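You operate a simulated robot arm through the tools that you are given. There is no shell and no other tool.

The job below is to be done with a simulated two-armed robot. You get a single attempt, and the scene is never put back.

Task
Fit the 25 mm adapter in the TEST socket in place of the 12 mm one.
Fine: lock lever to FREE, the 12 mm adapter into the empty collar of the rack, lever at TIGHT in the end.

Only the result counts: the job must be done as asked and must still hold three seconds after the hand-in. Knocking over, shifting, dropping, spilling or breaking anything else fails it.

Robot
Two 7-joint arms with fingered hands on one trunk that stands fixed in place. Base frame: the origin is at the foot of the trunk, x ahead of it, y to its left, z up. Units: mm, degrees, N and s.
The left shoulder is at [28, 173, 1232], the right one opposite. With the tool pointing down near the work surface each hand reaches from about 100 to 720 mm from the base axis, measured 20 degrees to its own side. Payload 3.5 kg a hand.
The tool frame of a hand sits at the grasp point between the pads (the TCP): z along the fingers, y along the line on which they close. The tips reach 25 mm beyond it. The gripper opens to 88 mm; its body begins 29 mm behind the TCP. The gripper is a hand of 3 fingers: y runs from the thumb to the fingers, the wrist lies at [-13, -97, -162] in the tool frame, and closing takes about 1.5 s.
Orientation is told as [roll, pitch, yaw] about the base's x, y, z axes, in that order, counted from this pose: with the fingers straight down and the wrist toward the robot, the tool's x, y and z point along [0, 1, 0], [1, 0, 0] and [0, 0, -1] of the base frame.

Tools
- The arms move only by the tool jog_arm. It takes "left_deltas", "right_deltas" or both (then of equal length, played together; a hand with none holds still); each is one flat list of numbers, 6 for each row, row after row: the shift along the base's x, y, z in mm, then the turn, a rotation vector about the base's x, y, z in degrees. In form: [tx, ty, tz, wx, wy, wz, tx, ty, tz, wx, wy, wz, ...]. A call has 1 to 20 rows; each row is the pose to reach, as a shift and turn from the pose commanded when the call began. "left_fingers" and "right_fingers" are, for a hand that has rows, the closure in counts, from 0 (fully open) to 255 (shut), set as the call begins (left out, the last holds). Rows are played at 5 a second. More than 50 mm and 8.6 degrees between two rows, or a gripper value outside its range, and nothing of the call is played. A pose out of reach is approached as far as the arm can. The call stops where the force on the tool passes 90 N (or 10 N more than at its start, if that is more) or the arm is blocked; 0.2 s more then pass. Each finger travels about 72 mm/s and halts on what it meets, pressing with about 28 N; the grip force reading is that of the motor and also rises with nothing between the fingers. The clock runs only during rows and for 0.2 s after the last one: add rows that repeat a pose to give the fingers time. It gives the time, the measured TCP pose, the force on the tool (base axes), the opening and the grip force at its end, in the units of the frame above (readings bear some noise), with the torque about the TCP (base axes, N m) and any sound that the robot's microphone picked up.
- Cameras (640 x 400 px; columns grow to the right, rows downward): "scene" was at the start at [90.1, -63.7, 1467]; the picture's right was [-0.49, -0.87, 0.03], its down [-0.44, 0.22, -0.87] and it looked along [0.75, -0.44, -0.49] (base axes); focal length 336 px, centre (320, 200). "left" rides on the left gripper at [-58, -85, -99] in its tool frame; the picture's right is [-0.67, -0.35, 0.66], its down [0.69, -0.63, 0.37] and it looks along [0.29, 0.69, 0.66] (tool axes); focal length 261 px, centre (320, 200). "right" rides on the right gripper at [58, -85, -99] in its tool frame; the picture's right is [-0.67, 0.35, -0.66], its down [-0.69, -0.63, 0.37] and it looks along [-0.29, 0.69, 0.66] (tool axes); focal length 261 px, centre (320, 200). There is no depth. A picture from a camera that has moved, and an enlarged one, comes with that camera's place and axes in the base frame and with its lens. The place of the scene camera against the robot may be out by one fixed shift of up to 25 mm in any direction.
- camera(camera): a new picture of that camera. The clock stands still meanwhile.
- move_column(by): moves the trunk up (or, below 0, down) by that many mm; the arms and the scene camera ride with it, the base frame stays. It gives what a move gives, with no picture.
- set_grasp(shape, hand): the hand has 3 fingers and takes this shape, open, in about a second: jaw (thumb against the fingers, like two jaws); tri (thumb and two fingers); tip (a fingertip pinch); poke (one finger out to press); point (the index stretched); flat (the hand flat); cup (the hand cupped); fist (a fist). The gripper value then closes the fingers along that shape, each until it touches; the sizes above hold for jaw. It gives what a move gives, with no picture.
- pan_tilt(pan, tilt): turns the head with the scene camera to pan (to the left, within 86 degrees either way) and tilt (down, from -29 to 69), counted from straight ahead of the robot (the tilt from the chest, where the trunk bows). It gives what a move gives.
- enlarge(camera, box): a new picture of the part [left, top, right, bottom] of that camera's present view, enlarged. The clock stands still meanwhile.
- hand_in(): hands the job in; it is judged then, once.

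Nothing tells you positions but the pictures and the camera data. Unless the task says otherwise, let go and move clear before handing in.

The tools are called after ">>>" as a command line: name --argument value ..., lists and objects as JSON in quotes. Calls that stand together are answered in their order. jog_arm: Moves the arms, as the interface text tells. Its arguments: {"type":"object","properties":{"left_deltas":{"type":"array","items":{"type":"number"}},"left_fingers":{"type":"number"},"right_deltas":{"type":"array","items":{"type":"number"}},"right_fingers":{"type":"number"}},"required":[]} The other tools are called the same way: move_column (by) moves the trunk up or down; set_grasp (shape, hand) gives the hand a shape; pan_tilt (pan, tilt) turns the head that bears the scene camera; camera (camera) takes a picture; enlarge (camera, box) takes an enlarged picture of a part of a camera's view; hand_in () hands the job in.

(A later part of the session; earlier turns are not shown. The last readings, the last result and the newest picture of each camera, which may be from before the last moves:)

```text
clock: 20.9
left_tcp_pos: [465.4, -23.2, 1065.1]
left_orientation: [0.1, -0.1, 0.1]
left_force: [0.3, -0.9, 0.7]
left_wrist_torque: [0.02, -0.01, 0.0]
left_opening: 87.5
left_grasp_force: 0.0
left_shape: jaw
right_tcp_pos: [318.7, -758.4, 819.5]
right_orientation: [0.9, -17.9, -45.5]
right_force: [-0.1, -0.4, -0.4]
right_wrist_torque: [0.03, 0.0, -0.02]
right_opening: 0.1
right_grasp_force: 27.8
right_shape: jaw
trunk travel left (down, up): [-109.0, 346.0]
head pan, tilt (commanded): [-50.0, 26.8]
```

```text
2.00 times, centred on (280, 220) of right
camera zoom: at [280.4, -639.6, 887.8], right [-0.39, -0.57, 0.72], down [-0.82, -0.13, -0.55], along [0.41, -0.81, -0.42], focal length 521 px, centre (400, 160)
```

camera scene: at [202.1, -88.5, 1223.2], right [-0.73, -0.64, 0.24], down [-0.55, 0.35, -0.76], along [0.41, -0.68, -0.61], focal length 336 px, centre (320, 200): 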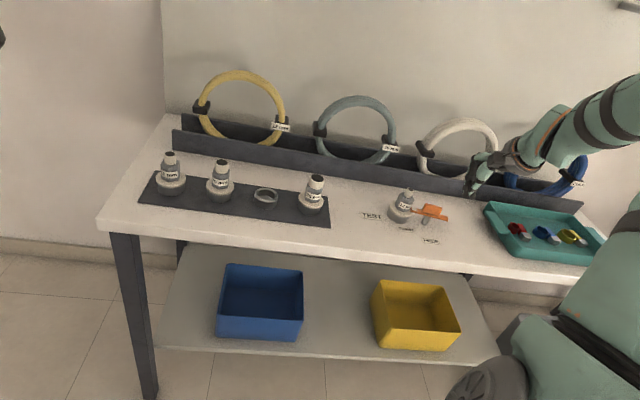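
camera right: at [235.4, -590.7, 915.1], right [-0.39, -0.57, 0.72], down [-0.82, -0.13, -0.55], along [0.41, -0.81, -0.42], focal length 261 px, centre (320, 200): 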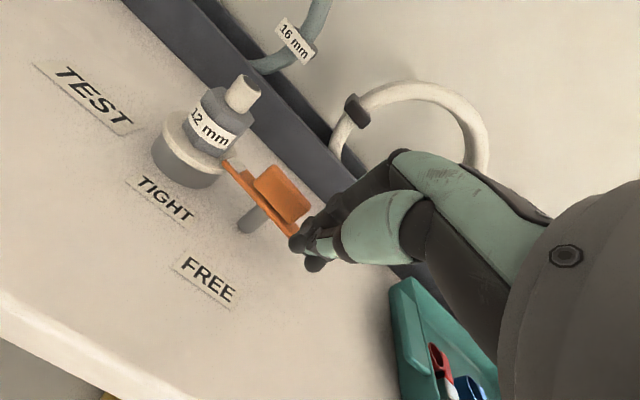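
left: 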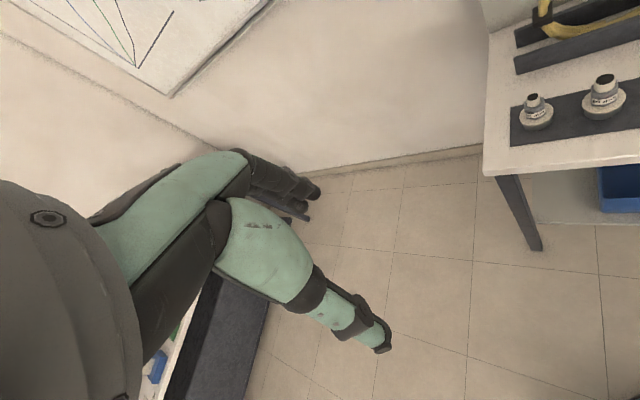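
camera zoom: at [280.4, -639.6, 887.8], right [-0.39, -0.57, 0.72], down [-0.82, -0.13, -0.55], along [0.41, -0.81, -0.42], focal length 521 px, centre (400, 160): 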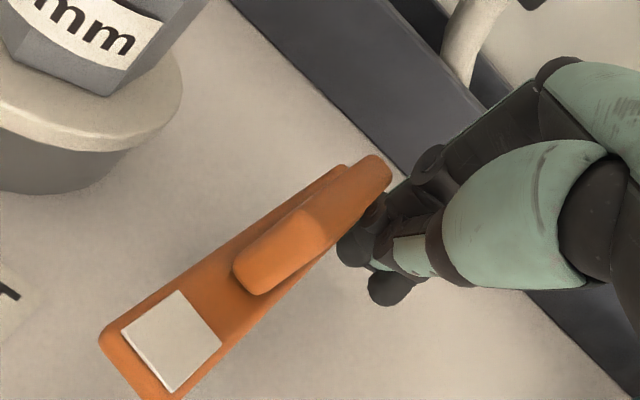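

The lever now points at FREE. I'll nudge a little further to see whether there's an end stop.

>>> jog_arm --right_deltas '[3, 1, 0, 0, 0, 0, 6, 3, 0, 0, 0, 0, 6, 3, 0, 0, 0, 0]'

>>> enlarge --camera "scene" --box '[370, 170, 530, 270]'

>>> enlarge --camera "right" --box '[180, 120, 380, 320]'

```text
clock: 21.7
left_tcp_pos: [465.2, -23.3, 1066.2]
left_orientation: [0.0, 0.0, 0.0]
left_force: [0.6, 0.4, -0.2]
left_wrist_torque: [-0.03, -0.01, -0.02]
left_opening: 87.6
left_grasp_force: 0.0
left_shape: jaw
right_tcp_pos: [324.9, -757.8, 820.0]
right_orientation: [0.9, -17.8, -45.3]
right_force: [0.3, 0.2, -0.7]
right_wrist_torque: [-0.01, 0.04, -0.04]
right_opening: 0.1
right_grasp_force: 27.9
right_shape: jaw
trunk travel left (down, up): [-109.0, 346.0]
head pan, tilt (commanded): [-50.0, 26.8]
```

```text
4.00 times, centred on (450, 220) of scene
camera zoom: at [202.0, -88.6, 1223.2], right [-0.73, -0.64, 0.24], down [-0.55, 0.35, -0.76], along [0.41, -0.68, -0.61], focal length 1345 px, centre (-200, 120)
```

zoom: 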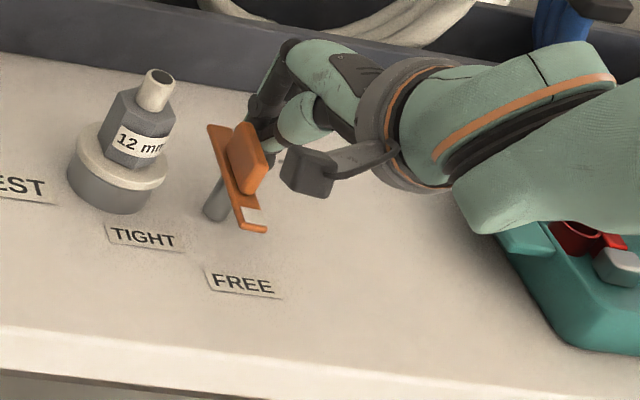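

```text
2.00 times, centred on (280, 220) of right
camera zoom: at [286.2, -637.0, 887.8], right [-0.39, -0.57, 0.72], down [-0.82, -0.13, -0.55], along [0.41, -0.81, -0.42], focal length 521 px, centre (400, 160)
```

zoom: 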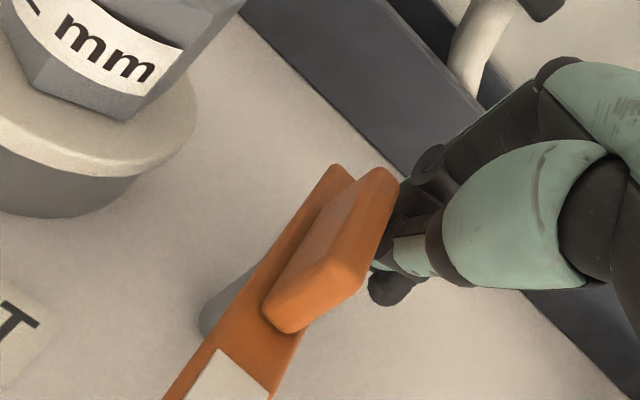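

The lever is now past 90° and pointing at FREE, clear of the flange. I'll back the hand off, rise, level it and move above the 12 mm adapter near (375,-686) with the jaw opened to about 60 mm.

>>> jog_arm --right_deltas '[-8, -8, 0, 0, 0, 0, -12, -12, 20, 0, 0, 0, -12, -12, 60, 0, 0, 0, -12, -12, 100, 0, 0, 0]'

>>> jog_arm --right_deltas '[15, 20, 10, 4, 4.4, 0, 30, 40, 10, 8, 8.8, 0.2, 45, 60, 10, 12.1, 13.2, 0.4, 62, 83.5, 10, 12.1, 13.2, 0.4, 62, 83.5, 10, 12.1, 13.2, 0.4, 62, 83.5, 10, 12.1, 13.2, 0.4]' --right_fingers 81

>>> camera --camera "right"

>>> camera --camera "scene"

```text
clock: 22.7
left_tcp_pos: [466.0, -23.0, 1064.6]
left_orientation: [-0.1, 0.0, 0.0]
left_force: [-1.2, -0.5, 0.8]
left_wrist_torque: [0.01, -0.02, 0.01]
left_opening: 87.4
left_grasp_force: 0.0
left_shape: jaw
right_tcp_pos: [313.7, -767.7, 920.8]
right_orientation: [0.9, -18.0, -45.5]
right_force: [-0.3, -0.5, -0.2]
right_wrist_torque: [0.0, 0.01, -0.01]
right_opening: 0.1
right_grasp_force: 28.0
right_shape: jaw
trunk travel left (down, up): [-109.0, 346.0]
head pan, tilt (commanded): [-50.0, 26.8]
```

```text
clock: 24.1
left_tcp_pos: [465.9, -24.0, 1065.6]
left_orientation: [0.1, 0.0, 0.0]
left_force: [0.9, -0.6, -0.6]
left_wrist_torque: [-0.01, 0.01, 0.0]
left_opening: 87.4
left_grasp_force: 0.0
left_shape: jaw
right_tcp_pos: [376.4, -684.1, 930.4]
right_orientation: [0.1, 0.0, -44.9]
right_force: [-0.2, -0.6, -0.3]
right_wrist_torque: [0.0, -0.01, 0.0]
right_opening: 60.1
right_grasp_force: 0.1
right_shape: jaw
trunk travel left (down, up): [-109.0, 346.0]
head pan, tilt (commanded): [-50.0, 26.8]
```

```text
taken
camera right: at [356.2, -582.4, 1028.3], right [-0.23, -0.72, 0.66], down [-0.93, -0.04, -0.37], along [0.29, -0.69, -0.66], focal length 261 px, centre (320, 200)
```

right: 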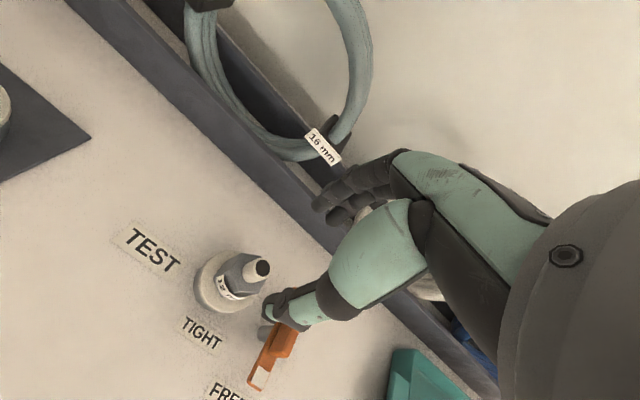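

```text
taken
camera scene: at [202.0, -88.5, 1223.2], right [-0.73, -0.64, 0.24], down [-0.55, 0.35, -0.76], along [0.41, -0.68, -0.61], focal length 336 px, centre (320, 200)
```

scene: 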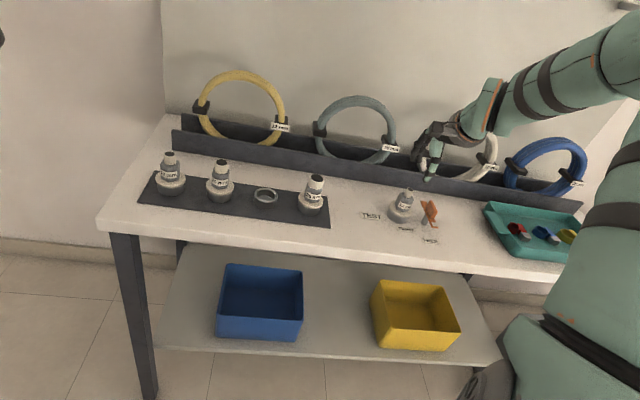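

>>> enlarge --camera "right" --box '[170, 200, 350, 380]'

>>> enlarge --camera "scene" --box '[350, 110, 510, 260]'

```text
2.22 times, centred on (260, 290) of right
camera zoom: at [356.2, -582.4, 1028.3], right [-0.23, -0.72, 0.66], down [-0.93, -0.04, -0.37], along [0.29, -0.69, -0.66], focal length 579 px, centre (453, 0)
```

zoom: 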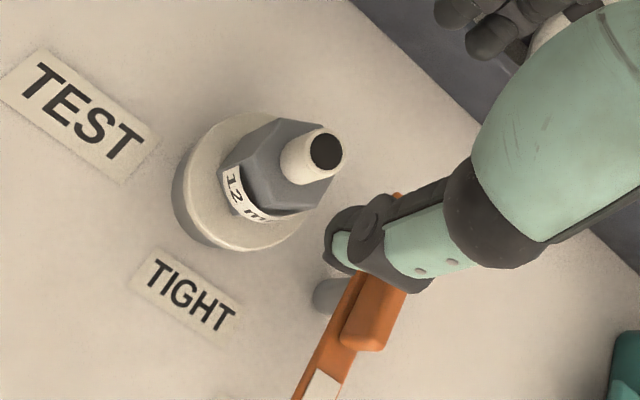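

```text
2.67 times, centred on (430, 185) of scene
camera zoom: at [202.0, -88.5, 1223.2], right [-0.73, -0.64, 0.24], down [-0.55, 0.35, -0.76], along [0.41, -0.68, -0.61], focal length 897 px, centre (27, 240)
```

zoom: 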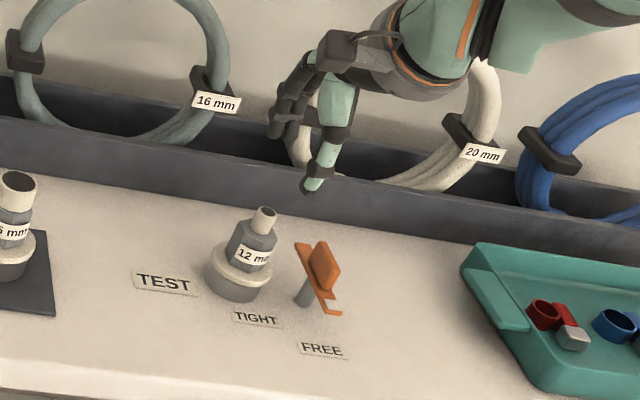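

My estimates match the view to about 1 mm: the 12 mm adapter's axis is at (374.6,-686) and its top at z 857. I'll centre and descend so the pads straddle the hex, with the tips staying above the flange.

>>> jog_arm --right_deltas '[-1.5, -1.8, -25, 0, 0, 0, -1.5, -1.8, -50, 0, 0, 0, -1.5, -1.8, -65, 0, 0, 0, -1.5, -1.8, -65, 0, 0, 0]'

>>> enlarge --camera "right" --box '[220, 140, 420, 340]'

>>> enlarge --camera "scene" --box '[350, 110, 510, 260]'

```text
clock: 25.1
left_tcp_pos: [466.7, -23.3, 1066.2]
left_orientation: [0.0, 0.0, 0.0]
left_force: [0.0, -0.2, -0.2]
left_wrist_torque: [-0.01, 0.0, 0.0]
left_opening: 87.7
left_grasp_force: 0.0
left_shape: jaw
right_tcp_pos: [373.1, -685.7, 864.7]
right_orientation: [0.0, 0.0, -45.0]
right_force: [1.1, -0.6, 0.5]
right_wrist_torque: [-0.01, 0.01, 0.02]
right_opening: 60.0
right_grasp_force: 0.1
right_shape: jaw
trunk travel left (down, up): [-109.0, 346.0]
head pan, tilt (commanded): [-50.0, 26.8]
```

```text
2.00 times, centred on (320, 240) of right
camera zoom: at [353.9, -584.8, 962.2], right [-0.23, -0.72, 0.66], down [-0.93, -0.04, -0.37], along [0.29, -0.69, -0.66], focal length 521 px, centre (320, 120)
```

zoom: 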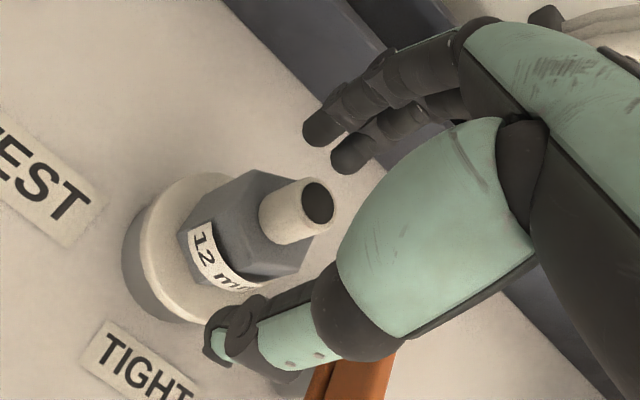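

```text
2.67 times, centred on (430, 185) of scene
camera zoom: at [202.0, -88.4, 1223.2], right [-0.73, -0.64, 0.24], down [-0.55, 0.35, -0.76], along [0.41, -0.68, -0.61], focal length 897 px, centre (27, 240)
```

zoom: 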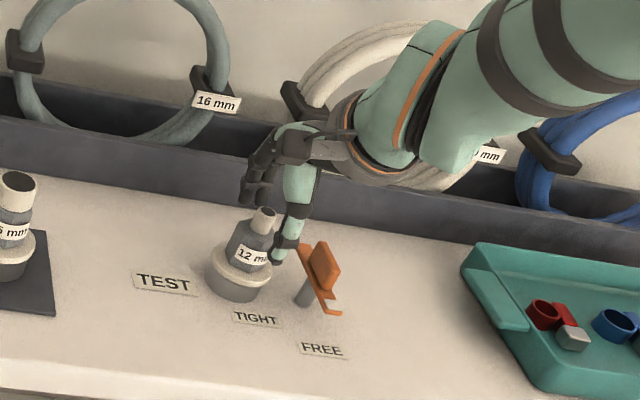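

>>> jog_arm --right_deltas '[2, 0.6, -10, 0, 0, 0, 2, 0.6, -20, 0, 0, 0, 2, 0.6, -28.5, 0, 0, 0, 2, 0.6, -28.5, 0, 0, 0]'

>>> enlarge --camera "right" --box '[220, 140, 420, 340]'

>>> enlarge --camera "scene" --box '[370, 130, 490, 240]'

```text
clock: 26.1
left_tcp_pos: [466.2, -22.1, 1065.5]
left_orientation: [0.0, 0.0, 0.0]
left_force: [-0.4, -0.4, -0.6]
left_wrist_torque: [0.0, -0.02, 0.02]
left_opening: 87.7
left_grasp_force: 0.1
left_shape: jaw
right_tcp_pos: [375.6, -686.5, 835.4]
right_orientation: [0.0, 0.0, -44.9]
right_force: [0.7, 0.3, -0.6]
right_wrist_torque: [-0.01, -0.01, -0.01]
right_opening: 59.7
right_grasp_force: 0.1
right_shape: jaw
trunk travel left (down, up): [-109.0, 346.0]
head pan, tilt (commanded): [-50.0, 26.8]
```

```text
2.00 times, centred on (320, 240) of right
camera zoom: at [355.2, -584.7, 934.3], right [-0.23, -0.72, 0.66], down [-0.93, -0.04, -0.37], along [0.29, -0.69, -0.66], focal length 521 px, centre (320, 120)
```

zoom: 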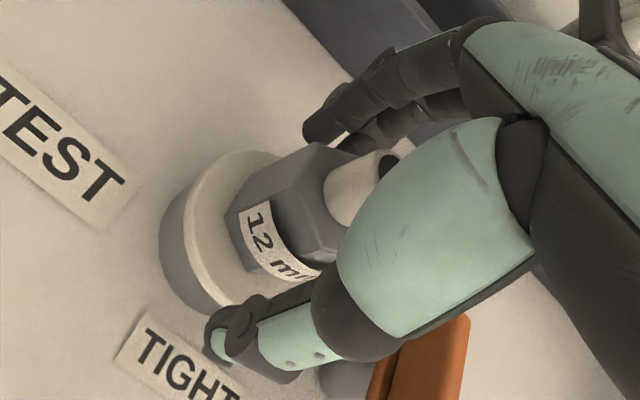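

```text
3.64 times, centred on (430, 185) of scene
camera zoom: at [202.1, -88.4, 1223.2], right [-0.73, -0.64, 0.24], down [-0.55, 0.35, -0.76], along [0.41, -0.68, -0.61], focal length 1223 px, centre (-80, 254)
```

zoom: 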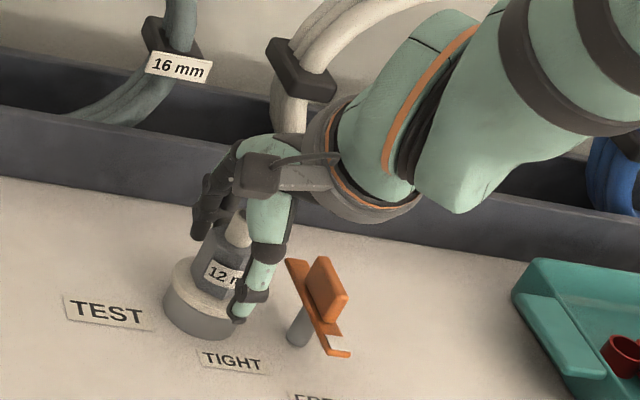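

The pads straddle the hex. I'll shift 2 mm to centre the digits and then close.

>>> jog_arm --right_deltas '[1.5, 2, 0, 0, 0, 0, 1.5, 2, 0, 0, 0, 0]'

>>> jog_arm --right_deltas '[0, 0, 0, 0, 0, 0, 0, 0, 0, 0, 0, 0, 0, 0, 0, 0, 0, 0, 0, 0, 0, 0, 0, 0, 0, 0, 0, 0, 0, 0, 0, 0, 0, 0, 0, 0, 0, 0, 0, 0, 0, 0]' --right_fingers 255

>>> enlarge --camera "right" --box '[220, 140, 420, 340]'

>>> enlarge --camera "scene" --box '[370, 130, 490, 240]'

```text
clock: 26.7
left_tcp_pos: [465.9, -23.7, 1065.4]
left_orientation: [0.0, 0.1, 0.0]
left_force: [-0.4, -0.3, 0.3]
left_wrist_torque: [-0.03, 0.0, 0.02]
left_opening: 87.5
left_grasp_force: 0.1
left_shape: jaw
right_tcp_pos: [376.0, -684.5, 835.1]
right_orientation: [0.1, 0.0, -45.0]
right_force: [0.4, 0.1, -0.5]
right_wrist_torque: [0.03, 0.01, -0.01]
right_opening: 60.3
right_grasp_force: 0.0
right_shape: jaw
trunk travel left (down, up): [-109.0, 346.0]
head pan, tilt (commanded): [-50.0, 26.8]
```

```text
clock: 28.3
left_tcp_pos: [465.7, -22.7, 1065.9]
left_orientation: [0.1, 0.0, 0.0]
left_force: [-0.7, -0.8, -0.1]
left_wrist_torque: [-0.03, 0.01, -0.01]
left_opening: 87.4
left_grasp_force: 0.2
left_shape: jaw
right_tcp_pos: [377.1, -683.2, 835.1]
right_orientation: [0.2, 0.0, -44.9]
right_force: [0.1, -0.6, -0.5]
right_wrist_torque: [0.01, 0.0, 0.02]
right_opening: 23.8
right_grasp_force: 28.2
right_shape: jaw
trunk travel left (down, up): [-109.0, 346.0]
head pan, tilt (commanded): [-50.0, 26.8]
```

```text
2.00 times, centred on (320, 240) of right
camera zoom: at [356.9, -582.4, 934.0], right [-0.23, -0.72, 0.66], down [-0.93, -0.04, -0.37], along [0.29, -0.69, -0.66], focal length 521 px, centre (320, 120)
```

zoom: 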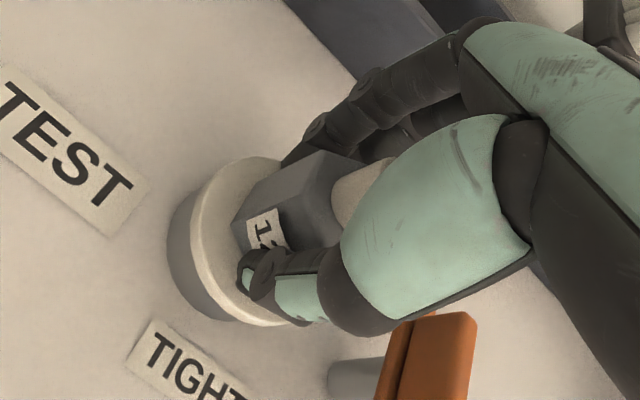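

```text
3.64 times, centred on (430, 185) of scene
camera zoom: at [202.2, -88.7, 1223.1], right [-0.73, -0.64, 0.24], down [-0.55, 0.35, -0.76], along [0.41, -0.68, -0.61], focal length 1223 px, centre (-80, 254)
```

zoom: 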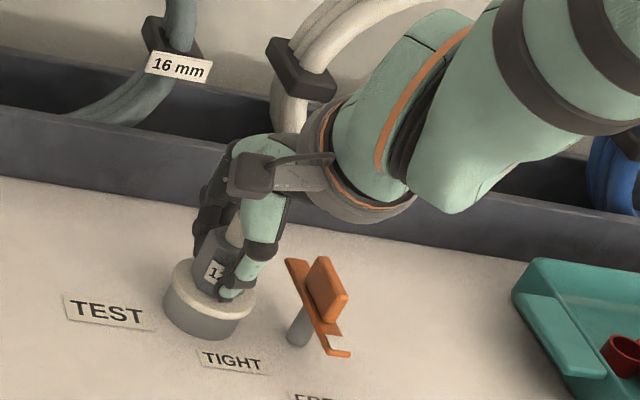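

The grip holds at about 24 mm opening. I'll lift slowly and check that the adapter comes out.

>>> jog_arm --right_deltas '[0, 0, 4, 0, 0, 0, 0, 0, 8, 0, 0, 0, 0, 0, 14, 0, 0, 0, 0, 0, 20, 0, 0, 0, 0, 0, 20, 0, 0, 0]'

>>> enlarge --camera "scene" --box '[370, 130, 490, 240]'

>>> enlarge --camera "right" --box '[220, 140, 420, 340]'

```text
clock: 29.5
left_tcp_pos: [466.0, -23.7, 1065.7]
left_orientation: [0.0, 0.0, 0.0]
left_force: [-0.2, 0.1, -0.5]
left_wrist_torque: [-0.01, 0.0, -0.02]
left_opening: 87.5
left_grasp_force: 0.0
left_shape: jaw
right_tcp_pos: [375.4, -683.6, 855.8]
right_orientation: [-0.1, -0.1, -45.0]
right_force: [0.0, 0.2, -0.5]
right_wrist_torque: [-0.01, 0.02, 0.0]
right_opening: 23.9
right_grasp_force: 28.1
right_shape: jaw
trunk travel left (down, up): [-109.0, 346.0]
head pan, tilt (commanded): [-50.0, 26.8]
```

```text
3.64 times, centred on (430, 185) of scene
camera zoom: at [202.2, -88.8, 1223.1], right [-0.73, -0.64, 0.24], down [-0.55, 0.35, -0.76], along [0.41, -0.68, -0.61], focal length 1223 px, centre (-80, 254)
```

zoom: 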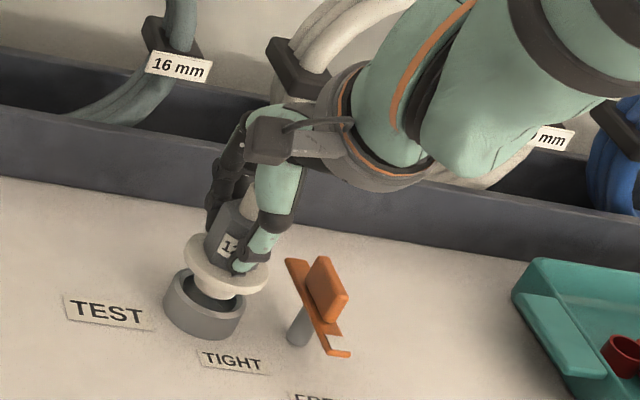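

```text
2.00 times, centred on (320, 240) of right
camera zoom: at [357.1, -582.8, 953.8], right [-0.23, -0.72, 0.66], down [-0.93, -0.04, -0.37], along [0.29, -0.69, -0.66], focal length 521 px, centre (320, 120)
```

zoom: 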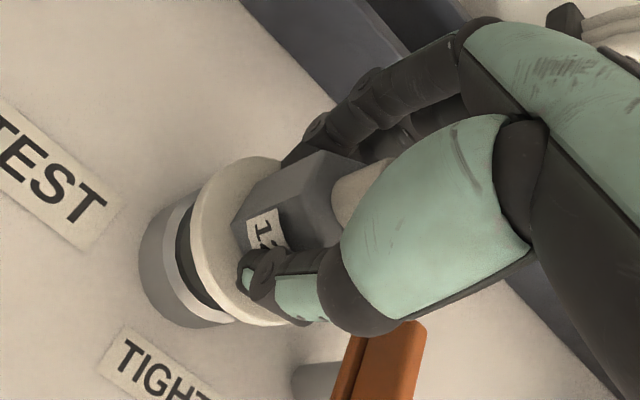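

The 12 mm adapter is free. I'll lift it well clear and carry it above the other adapters toward the empty collar near (571,-463).

>>> jog_arm --right_deltas '[0, 0, 25, 0, 0, 0, 0, 0, 60, 0, 0, 0, 0, 0, 95, 0, 0, 0, 0, 0, 124, 0, 0, 0, 15, 17, 124, 0, 0, 0, 40, 45, 124, 0, 0, 0, 65, 73, 124, 0, 0, 0, 90, 101, 124, 0, 0, 0, 115, 129, 124, 0, 0, 0, 140, 157, 124, 0, 0, 0, 140, 157, 124, 0, 0, 0]'

>>> camera --camera "right"

>>> camera --camera "scene"

```text
clock: 31.9
left_tcp_pos: [466.9, -23.1, 1065.5]
left_orientation: [0.0, 0.0, 0.0]
left_force: [-0.3, -0.7, 0.3]
left_wrist_torque: [0.02, 0.01, -0.06]
left_opening: 87.3
left_grasp_force: 0.1
left_shape: jaw
right_tcp_pos: [484.0, -673.1, 963.8]
right_orientation: [0.2, 0.1, -44.7]
right_force: [1.4, -0.2, -1.7]
right_wrist_torque: [-0.01, -0.03, 0.0]
right_opening: 23.8
right_grasp_force: 27.7
right_shape: jaw
right hand out of reach, approached as far as the arm can: row 4, 5, 6, 7, 8, 9, 10, 11
trunk travel left (down, up): [-109.0, 346.0]
head pan, tilt (commanded): [-50.0, 26.8]
```

```text
taken
camera right: at [464.4, -571.4, 1062.3], right [-0.22, -0.72, 0.65], down [-0.93, -0.04, -0.37], along [0.29, -0.69, -0.66], focal length 261 px, centre (320, 200)
```

right: 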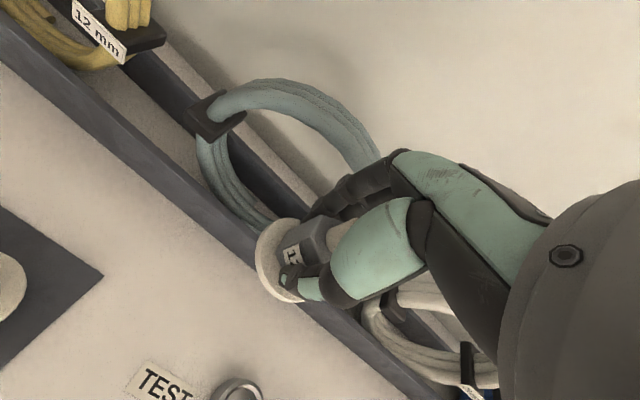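

```text
taken
camera scene: at [202.1, -88.7, 1223.2], right [-0.73, -0.64, 0.24], down [-0.55, 0.35, -0.76], along [0.41, -0.68, -0.61], focal length 336 px, centre (320, 200)
```

scene: 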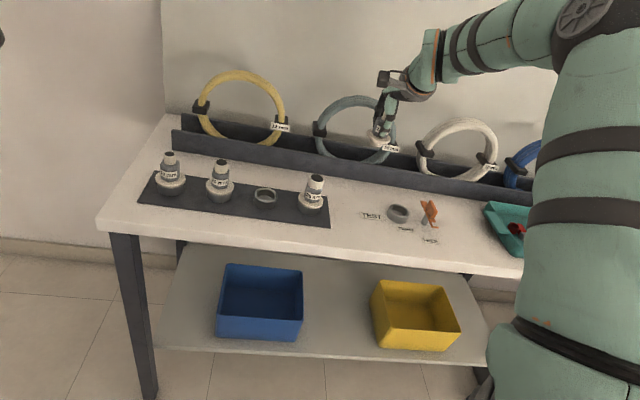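

The arm hit a joint limit at that height and drifted toward the back rail instead of moving left, though nothing was touched. I'll check clearances there before backing out.

>>> enlarge --camera "scene" --box '[320, 60, 460, 230]'

>>> enlarge --camera "right" --box '[180, 140, 380, 340]'

```text
2.35 times, centred on (390, 145) of scene
camera zoom: at [202.1, -88.7, 1223.2], right [-0.73, -0.64, 0.24], down [-0.55, 0.35, -0.76], along [0.41, -0.68, -0.61], focal length 791 px, centre (155, 329)
```

zoom: 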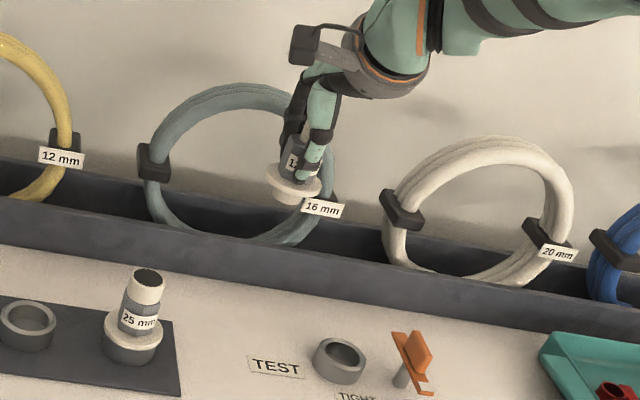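

```text
2.00 times, centred on (280, 240) of right
camera zoom: at [464.4, -571.4, 1062.3], right [-0.22, -0.72, 0.65], down [-0.93, -0.04, -0.37], along [0.29, -0.69, -0.66], focal length 521 px, centre (400, 120)
```

zoom: 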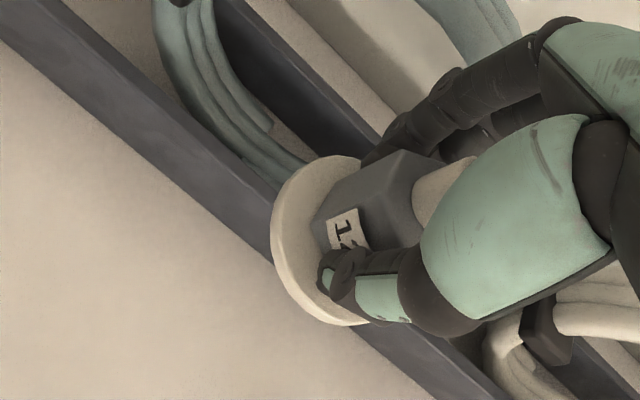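

I'll back away from the rail to above the TEST socket, then raise the trunk 100 mm for a better arm posture.

>>> jog_arm --right_deltas '[-30, 2, -5, 0, 0, 0, -60, 3, -15, 0, 0, 0, -92, 3, -25, 0, 0, 0, -92, 3, -25, 0, 0, 0]'

>>> move_column --by 100

>>> camera --camera "scene"

```text
clock: 32.9
left_tcp_pos: [466.6, -23.5, 1065.9]
left_orientation: [0.0, 0.0, 0.0]
left_force: [0.7, 0.3, 1.3]
left_wrist_torque: [-0.02, -0.01, 0.0]
left_opening: 87.7
left_grasp_force: 0.0
left_shape: jaw
right_tcp_pos: [394.4, -670.0, 938.2]
right_orientation: [0.2, 0.1, -44.8]
right_force: [0.5, 0.0, -1.1]
right_wrist_torque: [0.02, 0.02, 0.0]
right_opening: 23.9
right_grasp_force: 28.1
right_shape: jaw
trunk travel left (down, up): [-109.0, 346.0]
head pan, tilt (commanded): [-50.0, 26.8]
```

```text
clock: 34.2
left_tcp_pos: [467.0, -22.6, 1165.5]
left_orientation: [-0.1, 0.1, -0.1]
left_force: [0.6, 0.3, 0.8]
left_wrist_torque: [-0.01, -0.01, 0.0]
left_opening: 87.7
left_grasp_force: 0.2
left_shape: jaw
right_tcp_pos: [394.7, -667.2, 1037.7]
right_orientation: [-0.1, 0.0, -44.9]
right_force: [0.4, -0.2, -1.3]
right_wrist_torque: [0.0, -0.01, 0.0]
right_opening: 24.0
right_grasp_force: 27.8
right_shape: jaw
trunk travel left (down, up): [-209.0, 246.0]
head pan, tilt (commanded): [-50.0, 26.8]
```

```text
taken
camera scene: at [124.6, -88.8, 1354.9], right [-0.76, -0.64, 0.12], down [-0.43, 0.35, -0.83], along [0.49, -0.68, -0.54], focal length 336 px, centre (320, 200)
```

scene: 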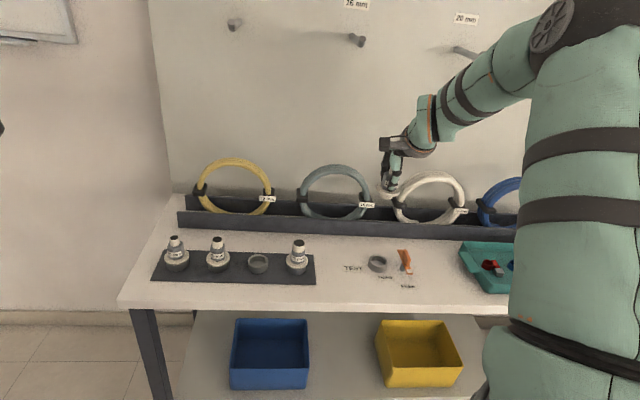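

>>> jog_arm --right_deltas '[20, 23, -12, 0, 0, 0, 40, 46, -24, 0, 0, 0, 60, 69, -36, 0, 0, 0]'

```text
clock: 35.0
left_tcp_pos: [466.5, -23.1, 1165.6]
left_orientation: [0.0, 0.0, 0.0]
left_force: [0.0, -0.1, -0.4]
left_wrist_torque: [0.01, 0.02, 0.01]
left_opening: 87.4
left_grasp_force: 0.0
left_shape: jaw
right_tcp_pos: [432.0, -650.7, 990.6]
right_orientation: [0.7, 0.1, -44.4]
right_force: [0.6, 0.5, -1.1]
right_wrist_torque: [0.03, 0.0, 0.02]
right_opening: 24.0
right_grasp_force: 28.2
right_shape: jaw
right hand out of reach, approached as far as the arm can: row 1, 2, 3
trunk travel left (down, up): [-209.0, 246.0]
head pan, tilt (commanded): [-50.0, 26.8]
```

The arm posture is limiting moves to the left. I'll unwind toward the starting posture (yaw 0, closer in) and then approach the rack from there.

>>> jog_arm --right_deltas '[-15, 5, 8, 0, 0, 7, -30, 12, 16, 0, 0, 14, -45, 20, 24, 0, 0, 21, -60, 30, 32, 0, 0, 28, -75, 45, 40, 0, 0, 35, -90, 60, 45, 0, 0, 44.4]'

>>> camera --camera "scene"

```text
refused: row 6 steps farther than a row can; nothing moved
```

```text
taken
camera scene: at [124.3, -88.8, 1355.0], right [-0.76, -0.64, 0.12], down [-0.43, 0.35, -0.83], along [0.49, -0.68, -0.54], focal length 336 px, centre (320, 200)
```

scene: 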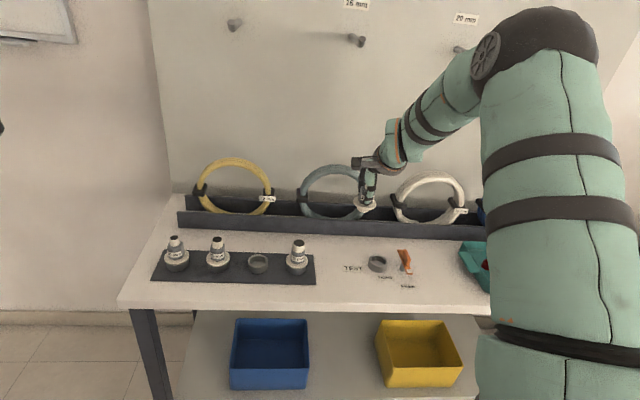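

>>> jog_arm --right_deltas '[-15, 5, 8, 0, 0, 7, -30, 12, 16, 0, 0, 14, -45, 20, 24, 0, 0, 21, -60, 30, 32, 0, 0, 28, -75, 45, 40, 0, 0, 35, -90, 60, 45, 0, 0, 42]'

>>> camera --camera "scene"

```text
clock: 36.4
left_tcp_pos: [465.9, -23.3, 1164.8]
left_orientation: [0.0, 0.0, 0.1]
left_force: [-0.2, -1.1, -0.7]
left_wrist_torque: [0.03, 0.0, -0.03]
left_opening: 87.4
left_grasp_force: 0.1
left_shape: jaw
right_tcp_pos: [343.0, -592.3, 1037.1]
right_orientation: [0.1, -0.1, -2.8]
right_force: [-0.3, 0.1, -1.7]
right_wrist_torque: [0.0, -0.02, 0.04]
right_opening: 24.2
right_grasp_force: 28.0
right_shape: jaw
trunk travel left (down, up): [-209.0, 246.0]
head pan, tilt (commanded): [-50.0, 26.8]
```

```text
taken
camera scene: at [123.3, -88.4, 1355.2], right [-0.76, -0.64, 0.12], down [-0.43, 0.35, -0.83], along [0.49, -0.68, -0.54], focal length 336 px, centre (320, 200)
```

scene: 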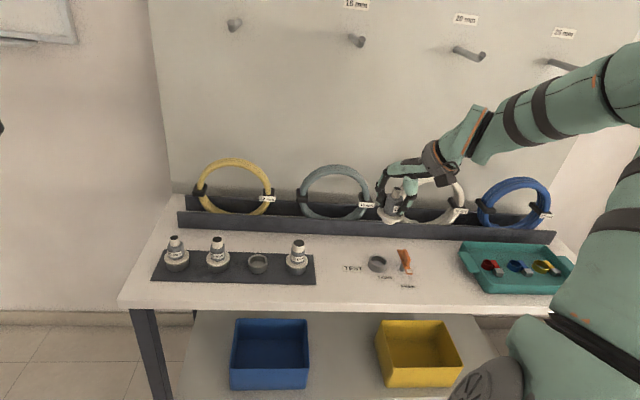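

>>> jog_arm --right_deltas '[25, 25, 0, 0, 0, 0, 50, 50, 0, 0, 0, 0, 75, 75, 0, 0, 0, 0, 100, 90, 0, 0, 0, 0]'

>>> camera --camera "scene"

```text
clock: 37.4
left_tcp_pos: [466.2, -23.9, 1165.4]
left_orientation: [-0.1, 0.0, 0.0]
left_force: [-0.3, -0.3, -0.2]
left_wrist_torque: [0.01, 0.01, -0.02]
left_opening: 87.9
left_grasp_force: 0.0
left_shape: jaw
right_tcp_pos: [443.4, -499.6, 1037.9]
right_orientation: [0.1, -0.1, -3.0]
right_force: [-0.6, 0.1, -0.4]
right_wrist_torque: [-0.03, 0.05, 0.0]
right_opening: 23.9
right_grasp_force: 27.8
right_shape: jaw
trunk travel left (down, up): [-209.0, 246.0]
head pan, tilt (commanded): [-50.0, 26.8]
```

```text
taken
camera scene: at [125.2, -88.4, 1354.9], right [-0.76, -0.64, 0.12], down [-0.43, 0.35, -0.83], along [0.49, -0.68, -0.54], focal length 336 px, centre (320, 200)
```

scene: 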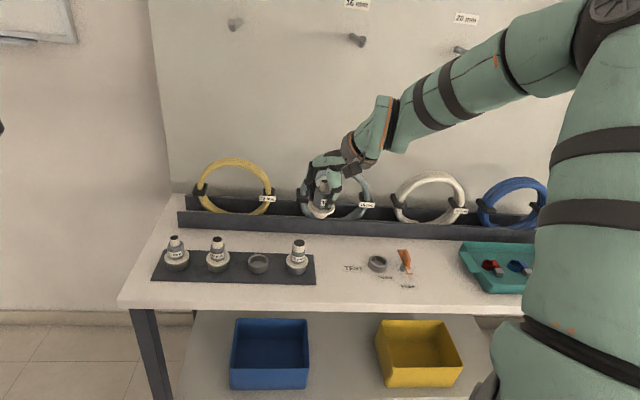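

Moving left works at yaw 0. I'll continue to a point above and just before the empty collar.

>>> jog_arm --right_deltas '[25, 12, -20, 0, 0, 0, 50, 24, -40, 0, 0, 0, 70, 30, -60, 0, 0, 0, 86, 30, -75, 0, 0, 0, 86, 30, -75, 0, 0, 0]'

>>> camera --camera "right"

>>> camera --camera "scene"

```text
clock: 38.6
left_tcp_pos: [465.6, -23.8, 1166.0]
left_orientation: [0.0, 0.0, 0.0]
left_force: [-0.1, 0.8, 0.2]
left_wrist_torque: [0.01, 0.01, 0.06]
left_opening: 87.5
left_grasp_force: 0.1
left_shape: jaw
right_tcp_pos: [529.8, -469.7, 962.1]
right_orientation: [0.1, 0.0, -2.9]
right_force: [0.0, -0.6, -2.4]
right_wrist_torque: [-0.02, -0.02, -0.03]
right_opening: 23.9
right_grasp_force: 27.5
right_shape: jaw
trunk travel left (down, up): [-209.0, 246.0]
head pan, tilt (commanded): [-50.0, 26.8]
```

```text
taken
camera right: at [447.3, -406.9, 1060.7], right [0.31, -0.69, 0.66], down [-0.66, -0.65, -0.37], along [0.68, -0.32, -0.66], focal length 261 px, centre (320, 200)
```

right: 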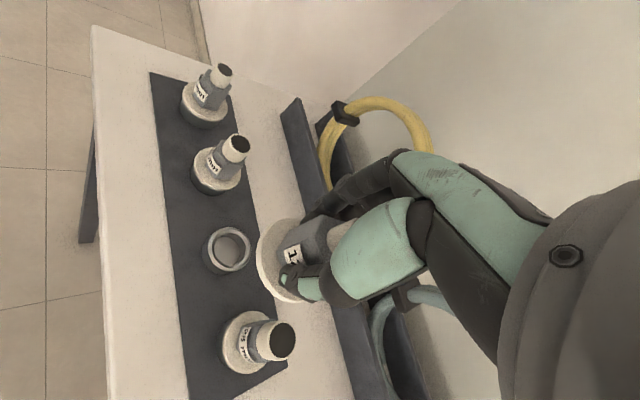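

```text
taken
camera scene: at [123.7, -88.5, 1355.1], right [-0.76, -0.64, 0.12], down [-0.43, 0.35, -0.83], along [0.49, -0.68, -0.54], focal length 336 px, centre (320, 200)
```

scene: 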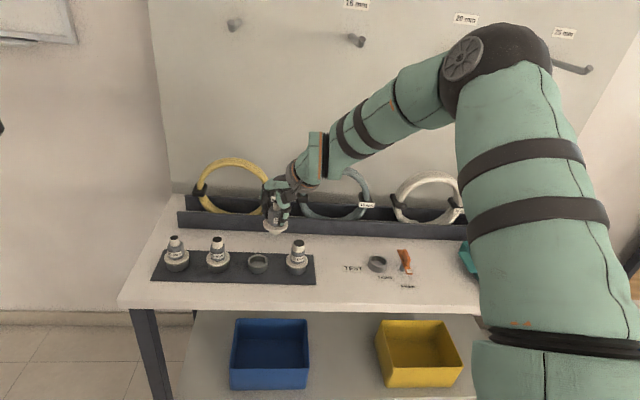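

>>> enlarge --camera "right" --box '[170, 180, 350, 360]'

>>> enlarge --camera "scene" --box '[210, 160, 330, 290]'

```text
2.22 times, centred on (260, 270) of right
camera zoom: at [447.3, -406.9, 1060.7], right [0.31, -0.69, 0.66], down [-0.66, -0.65, -0.37], along [0.68, -0.32, -0.66], focal length 579 px, centre (453, 44)
```

zoom: 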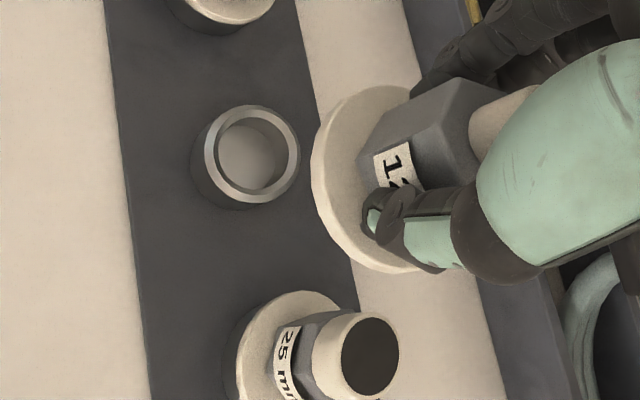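

```text
3.08 times, centred on (270, 225) of scene
camera zoom: at [123.7, -88.5, 1355.1], right [-0.76, -0.64, 0.12], down [-0.43, 0.35, -0.83], along [0.49, -0.68, -0.54], focal length 1034 px, centre (474, 123)
```

zoom: 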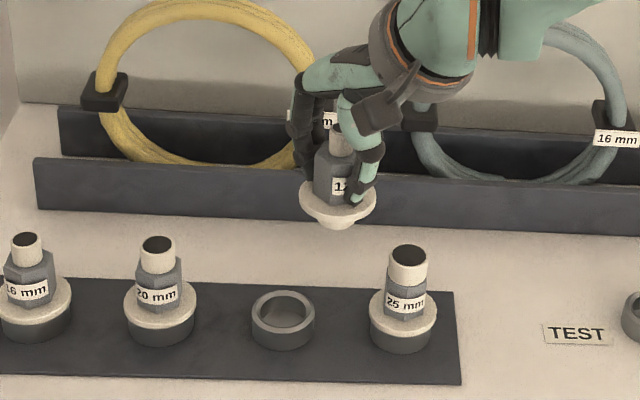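

>>> enlarge --camera "scene" --box '[255, 195, 305, 240]'

>>> enlarge --camera "scene" --box '[235, 235, 325, 285]'

```text
8.89 times, centred on (280, 218) of scene
camera zoom: at [123.7, -88.5, 1355.1], right [-0.76, -0.64, 0.12], down [-0.43, 0.35, -0.83], along [0.49, -0.68, -0.54], focal length 2989 px, centre (676, 44)
```

zoom: 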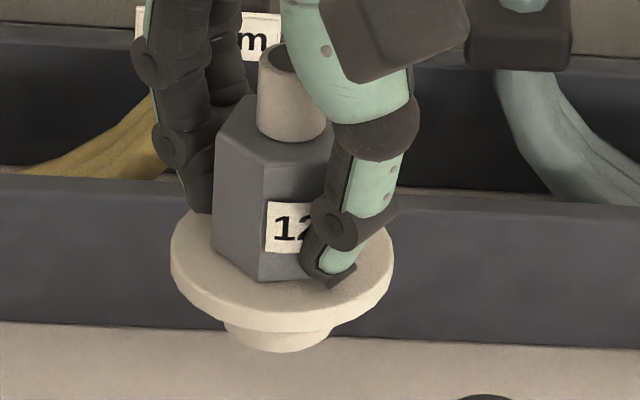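

```text
7.11 times, centred on (280, 260) of scene
camera zoom: at [123.7, -88.5, 1355.1], right [-0.76, -0.64, 0.12], down [-0.43, 0.35, -0.83], along [0.49, -0.68, -0.54], focal length 2391 px, centre (604, -227)
```

zoom: 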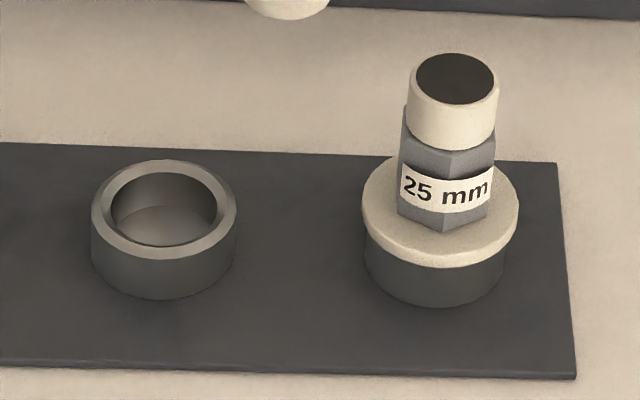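

The rack collar's bore is about 34 mm with a chamfer, and the adapter's spigot is about 25 mm, so tolerance is generous. The collar centre is at (570.3,-464.2) with its top at about z 796. I'll move over it and lower partway for a check.

>>> jog_arm --right_deltas '[15, 3, -20, 0, 0, 0, 30, 6, -40, 0, 0, 0, 42.5, 8.2, -60, 0, 0, 0, 42.5, 8.2, -90, 0, 0, 0, 42.5, 8.2, -90, 0, 0, 0]'

>>> enlarge --camera "scene" --box '[230, 220, 320, 285]'

>>> enlarge --camera "right" --box '[200, 160, 380, 340]'

```text
clock: 39.8
left_tcp_pos: [465.5, -23.5, 1165.8]
left_orientation: [0.0, 0.1, 0.1]
left_force: [-0.3, 0.2, 0.2]
left_wrist_torque: [-0.01, 0.02, -0.01]
left_opening: 87.6
left_grasp_force: 0.2
left_shape: jaw
right_tcp_pos: [565.2, -460.1, 879.0]
right_orientation: [0.1, -0.1, -2.9]
right_force: [0.6, -0.7, -0.7]
right_wrist_torque: [0.0, -0.01, 0.01]
right_opening: 23.7
right_grasp_force: 28.9
right_shape: jaw
right hand out of reach, approached as far as the arm can: row 4, 5
trunk travel left (down, up): [-209.0, 246.0]
head pan, tilt (commanded): [-50.0, 26.8]
```

```text
6.15 times, centred on (275, 252) of scene
camera zoom: at [123.7, -88.3, 1355.1], right [-0.76, -0.64, 0.12], down [-0.43, 0.35, -0.83], along [0.49, -0.68, -0.54], focal length 2069 px, centre (597, -123)
```

zoom: 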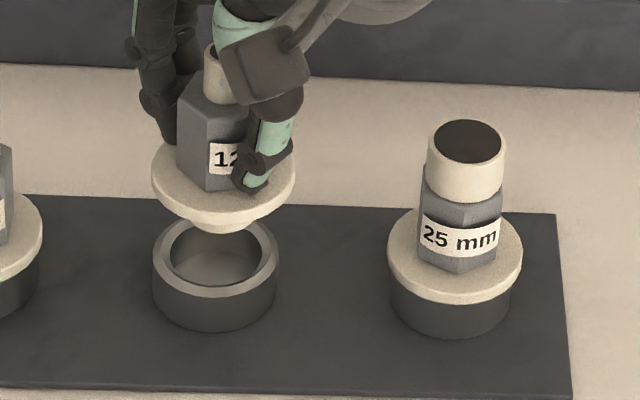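

```text
2.22 times, centred on (290, 250) of right
camera zoom: at [483.8, -396.8, 976.4], right [0.31, -0.69, 0.66], down [-0.66, -0.65, -0.37], along [0.68, -0.32, -0.66], focal length 579 px, centre (387, 89)
```

zoom: 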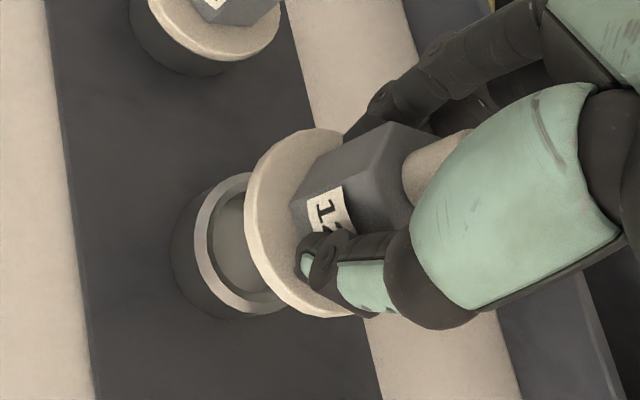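

The arm ran out of travel at that height. I'll lift a little, lower the trunk so the arm rides down, and then correct the position.

>>> jog_arm --right_deltas '[0, 0, 20, 0, 0, 0, 3, -0.5, 45, 0, 0, 0, 7, -1.4, 70, 0, 0, 0, 7, -1.4, 70, 0, 0, 0]'

>>> move_column --by -70

>>> enlarge --camera "scene" --box '[200, 180, 340, 300]'

```text
clock: 40.8
left_tcp_pos: [467.1, -24.2, 1166.1]
left_orientation: [0.0, 0.0, -0.2]
left_force: [0.6, 0.0, -0.3]
left_wrist_torque: [-0.01, -0.02, -0.01]
left_opening: 87.6
left_grasp_force: 0.1
left_shape: jaw
right_tcp_pos: [572.6, -462.9, 947.0]
right_orientation: [0.2, -0.1, -2.9]
right_force: [-0.3, 1.1, -1.3]
right_wrist_torque: [-0.01, 0.01, 0.02]
right_opening: 23.8
right_grasp_force: 28.1
right_shape: jaw
trunk travel left (down, up): [-209.0, 246.0]
head pan, tilt (commanded): [-50.0, 26.8]
```

```text
clock: 41.9
left_tcp_pos: [464.7, -23.1, 1096.9]
left_orientation: [-0.1, -0.1, -0.1]
left_force: [0.1, -0.5, -0.4]
left_wrist_torque: [0.03, -0.03, 0.02]
left_opening: 87.3
left_grasp_force: 0.1
left_shape: jaw
right_tcp_pos: [570.6, -461.4, 878.0]
right_orientation: [0.2, -0.1, -3.0]
right_force: [-1.1, 0.2, -1.3]
right_wrist_torque: [0.01, -0.02, -0.01]
right_opening: 24.0
right_grasp_force: 28.1
right_shape: jaw
trunk travel left (down, up): [-139.0, 316.0]
head pan, tilt (commanded): [-50.0, 26.8]
```

```text
3.33 times, centred on (270, 240) of scene
camera zoom: at [175.8, -88.6, 1265.6], right [-0.74, -0.64, 0.2], down [-0.51, 0.35, -0.79], along [0.44, -0.68, -0.58], focal length 1121 px, centre (487, 67)
```

zoom: 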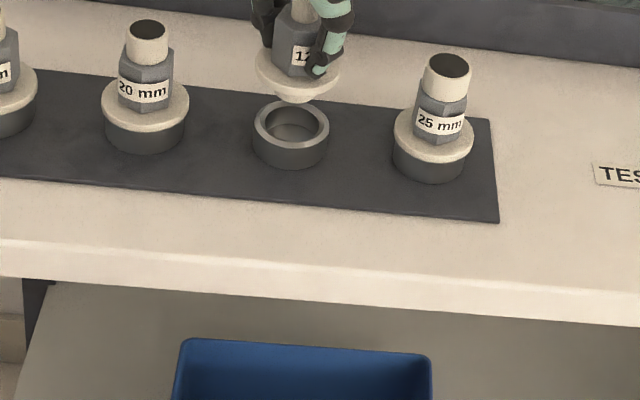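

>>> jog_arm --right_deltas '[0.5, 0, -10, 0, 0, 0, 0.5, 0, -20, 0, 0, 0, 0.5, 0, -20, 0, 0, 0]'

>>> enlarge --camera "scene" --box '[240, 190, 320, 250]'

>>> enlarge --camera "right" --box '[200, 160, 380, 340]'

```text
clock: 42.7
left_tcp_pos: [466.3, -24.4, 1096.2]
left_orientation: [0.0, 0.0, 0.0]
left_force: [0.2, 0.7, -0.2]
left_wrist_torque: [0.03, -0.04, 0.04]
left_opening: 87.5
left_grasp_force: 0.1
left_shape: jaw
right_tcp_pos: [574.3, -462.9, 856.8]
right_orientation: [0.0, 0.1, -2.9]
right_force: [-0.6, 0.1, -0.5]
right_wrist_torque: [-0.01, 0.02, 0.02]
right_opening: 23.6
right_grasp_force: 27.9
right_shape: jaw
trunk travel left (down, up): [-139.0, 316.0]
head pan, tilt (commanded): [-50.0, 26.8]
```

```text
6.67 times, centred on (280, 220) of scene
camera zoom: at [176.6, -88.6, 1265.4], right [-0.74, -0.64, 0.2], down [-0.51, 0.35, -0.79], along [0.44, -0.68, -0.58], focal length 2242 px, centre (587, 67)
```

zoom: 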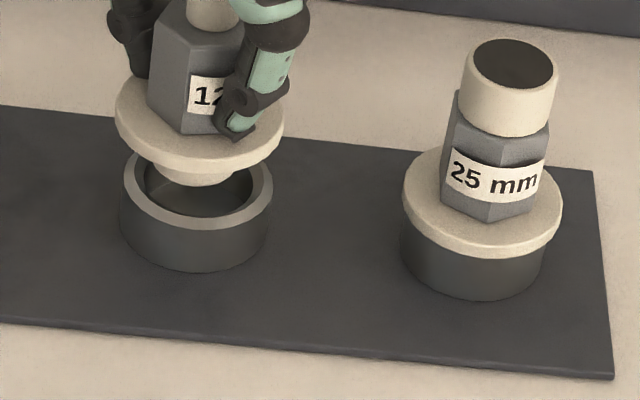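

```text
2.22 times, centred on (290, 250) of right
camera zoom: at [491.5, -398.9, 956.5], right [0.31, -0.69, 0.65], down [-0.66, -0.65, -0.37], along [0.68, -0.32, -0.66], focal length 579 px, centre (387, 89)
```

zoom: 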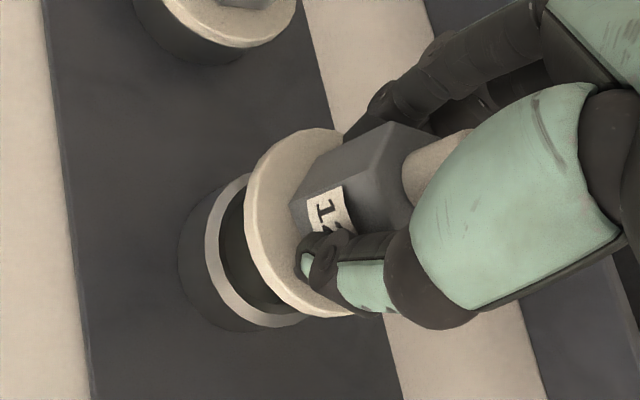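

Both cameras agree the adapter is within about 2 mm of the collar axis. I'll make a small correction and lower it in steps while watching force.

>>> jog_arm --right_deltas '[-1, -0.3, -5, 0, 0, 0, -1, -0.3, -10, 0, 0, 0, -1, -0.3, -14, 0, 0, 0, -1, -0.3, -14, 0, 0, 0]'

>>> enlarge --camera "scene" --box '[240, 190, 320, 250]'

>>> enlarge --camera "right" --box '[200, 160, 380, 340]'

```text
clock: 43.7
left_tcp_pos: [462.3, -21.0, 1096.7]
left_orientation: [-0.2, -0.2, 0.1]
left_force: [-0.5, 1.5, 0.5]
left_wrist_torque: [-0.04, -0.04, -0.02]
left_opening: 87.5
left_grasp_force: 0.0
left_shape: jaw
right_tcp_pos: [567.3, -459.7, 843.9]
right_orientation: [0.0, 0.2, -2.9]
right_force: [1.9, 0.6, -1.6]
right_wrist_torque: [0.06, -0.18, 0.0]
right_opening: 24.4
right_grasp_force: 27.6
right_shape: jaw
trunk travel left (down, up): [-139.0, 316.0]
head pan, tilt (commanded): [-50.0, 26.8]
```

```text
6.67 times, centred on (280, 220) of scene
camera zoom: at [172.7, -85.8, 1266.1], right [-0.74, -0.64, 0.2], down [-0.51, 0.34, -0.79], along [0.44, -0.69, -0.58], focal length 2242 px, centre (587, 67)
```

zoom: 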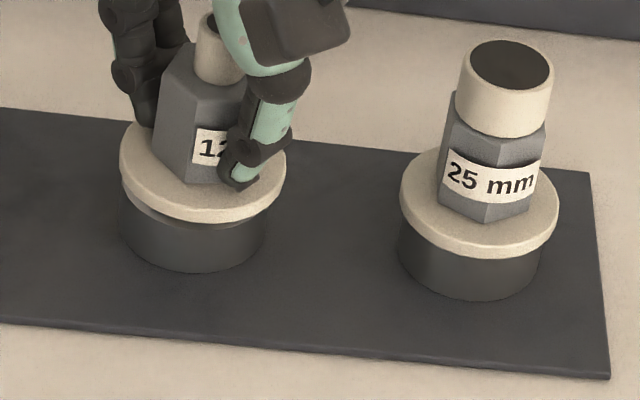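

```text
2.22 times, centred on (290, 250) of right
camera zoom: at [486.1, -397.3, 942.5], right [0.32, -0.69, 0.65], down [-0.67, -0.65, -0.36], along [0.68, -0.32, -0.66], focal length 579 px, centre (387, 89)
```

zoom: 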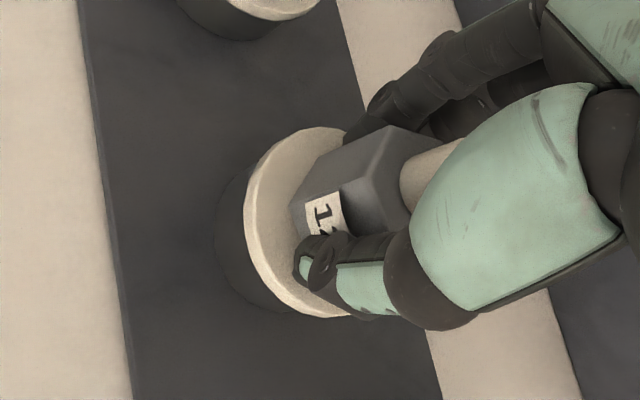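

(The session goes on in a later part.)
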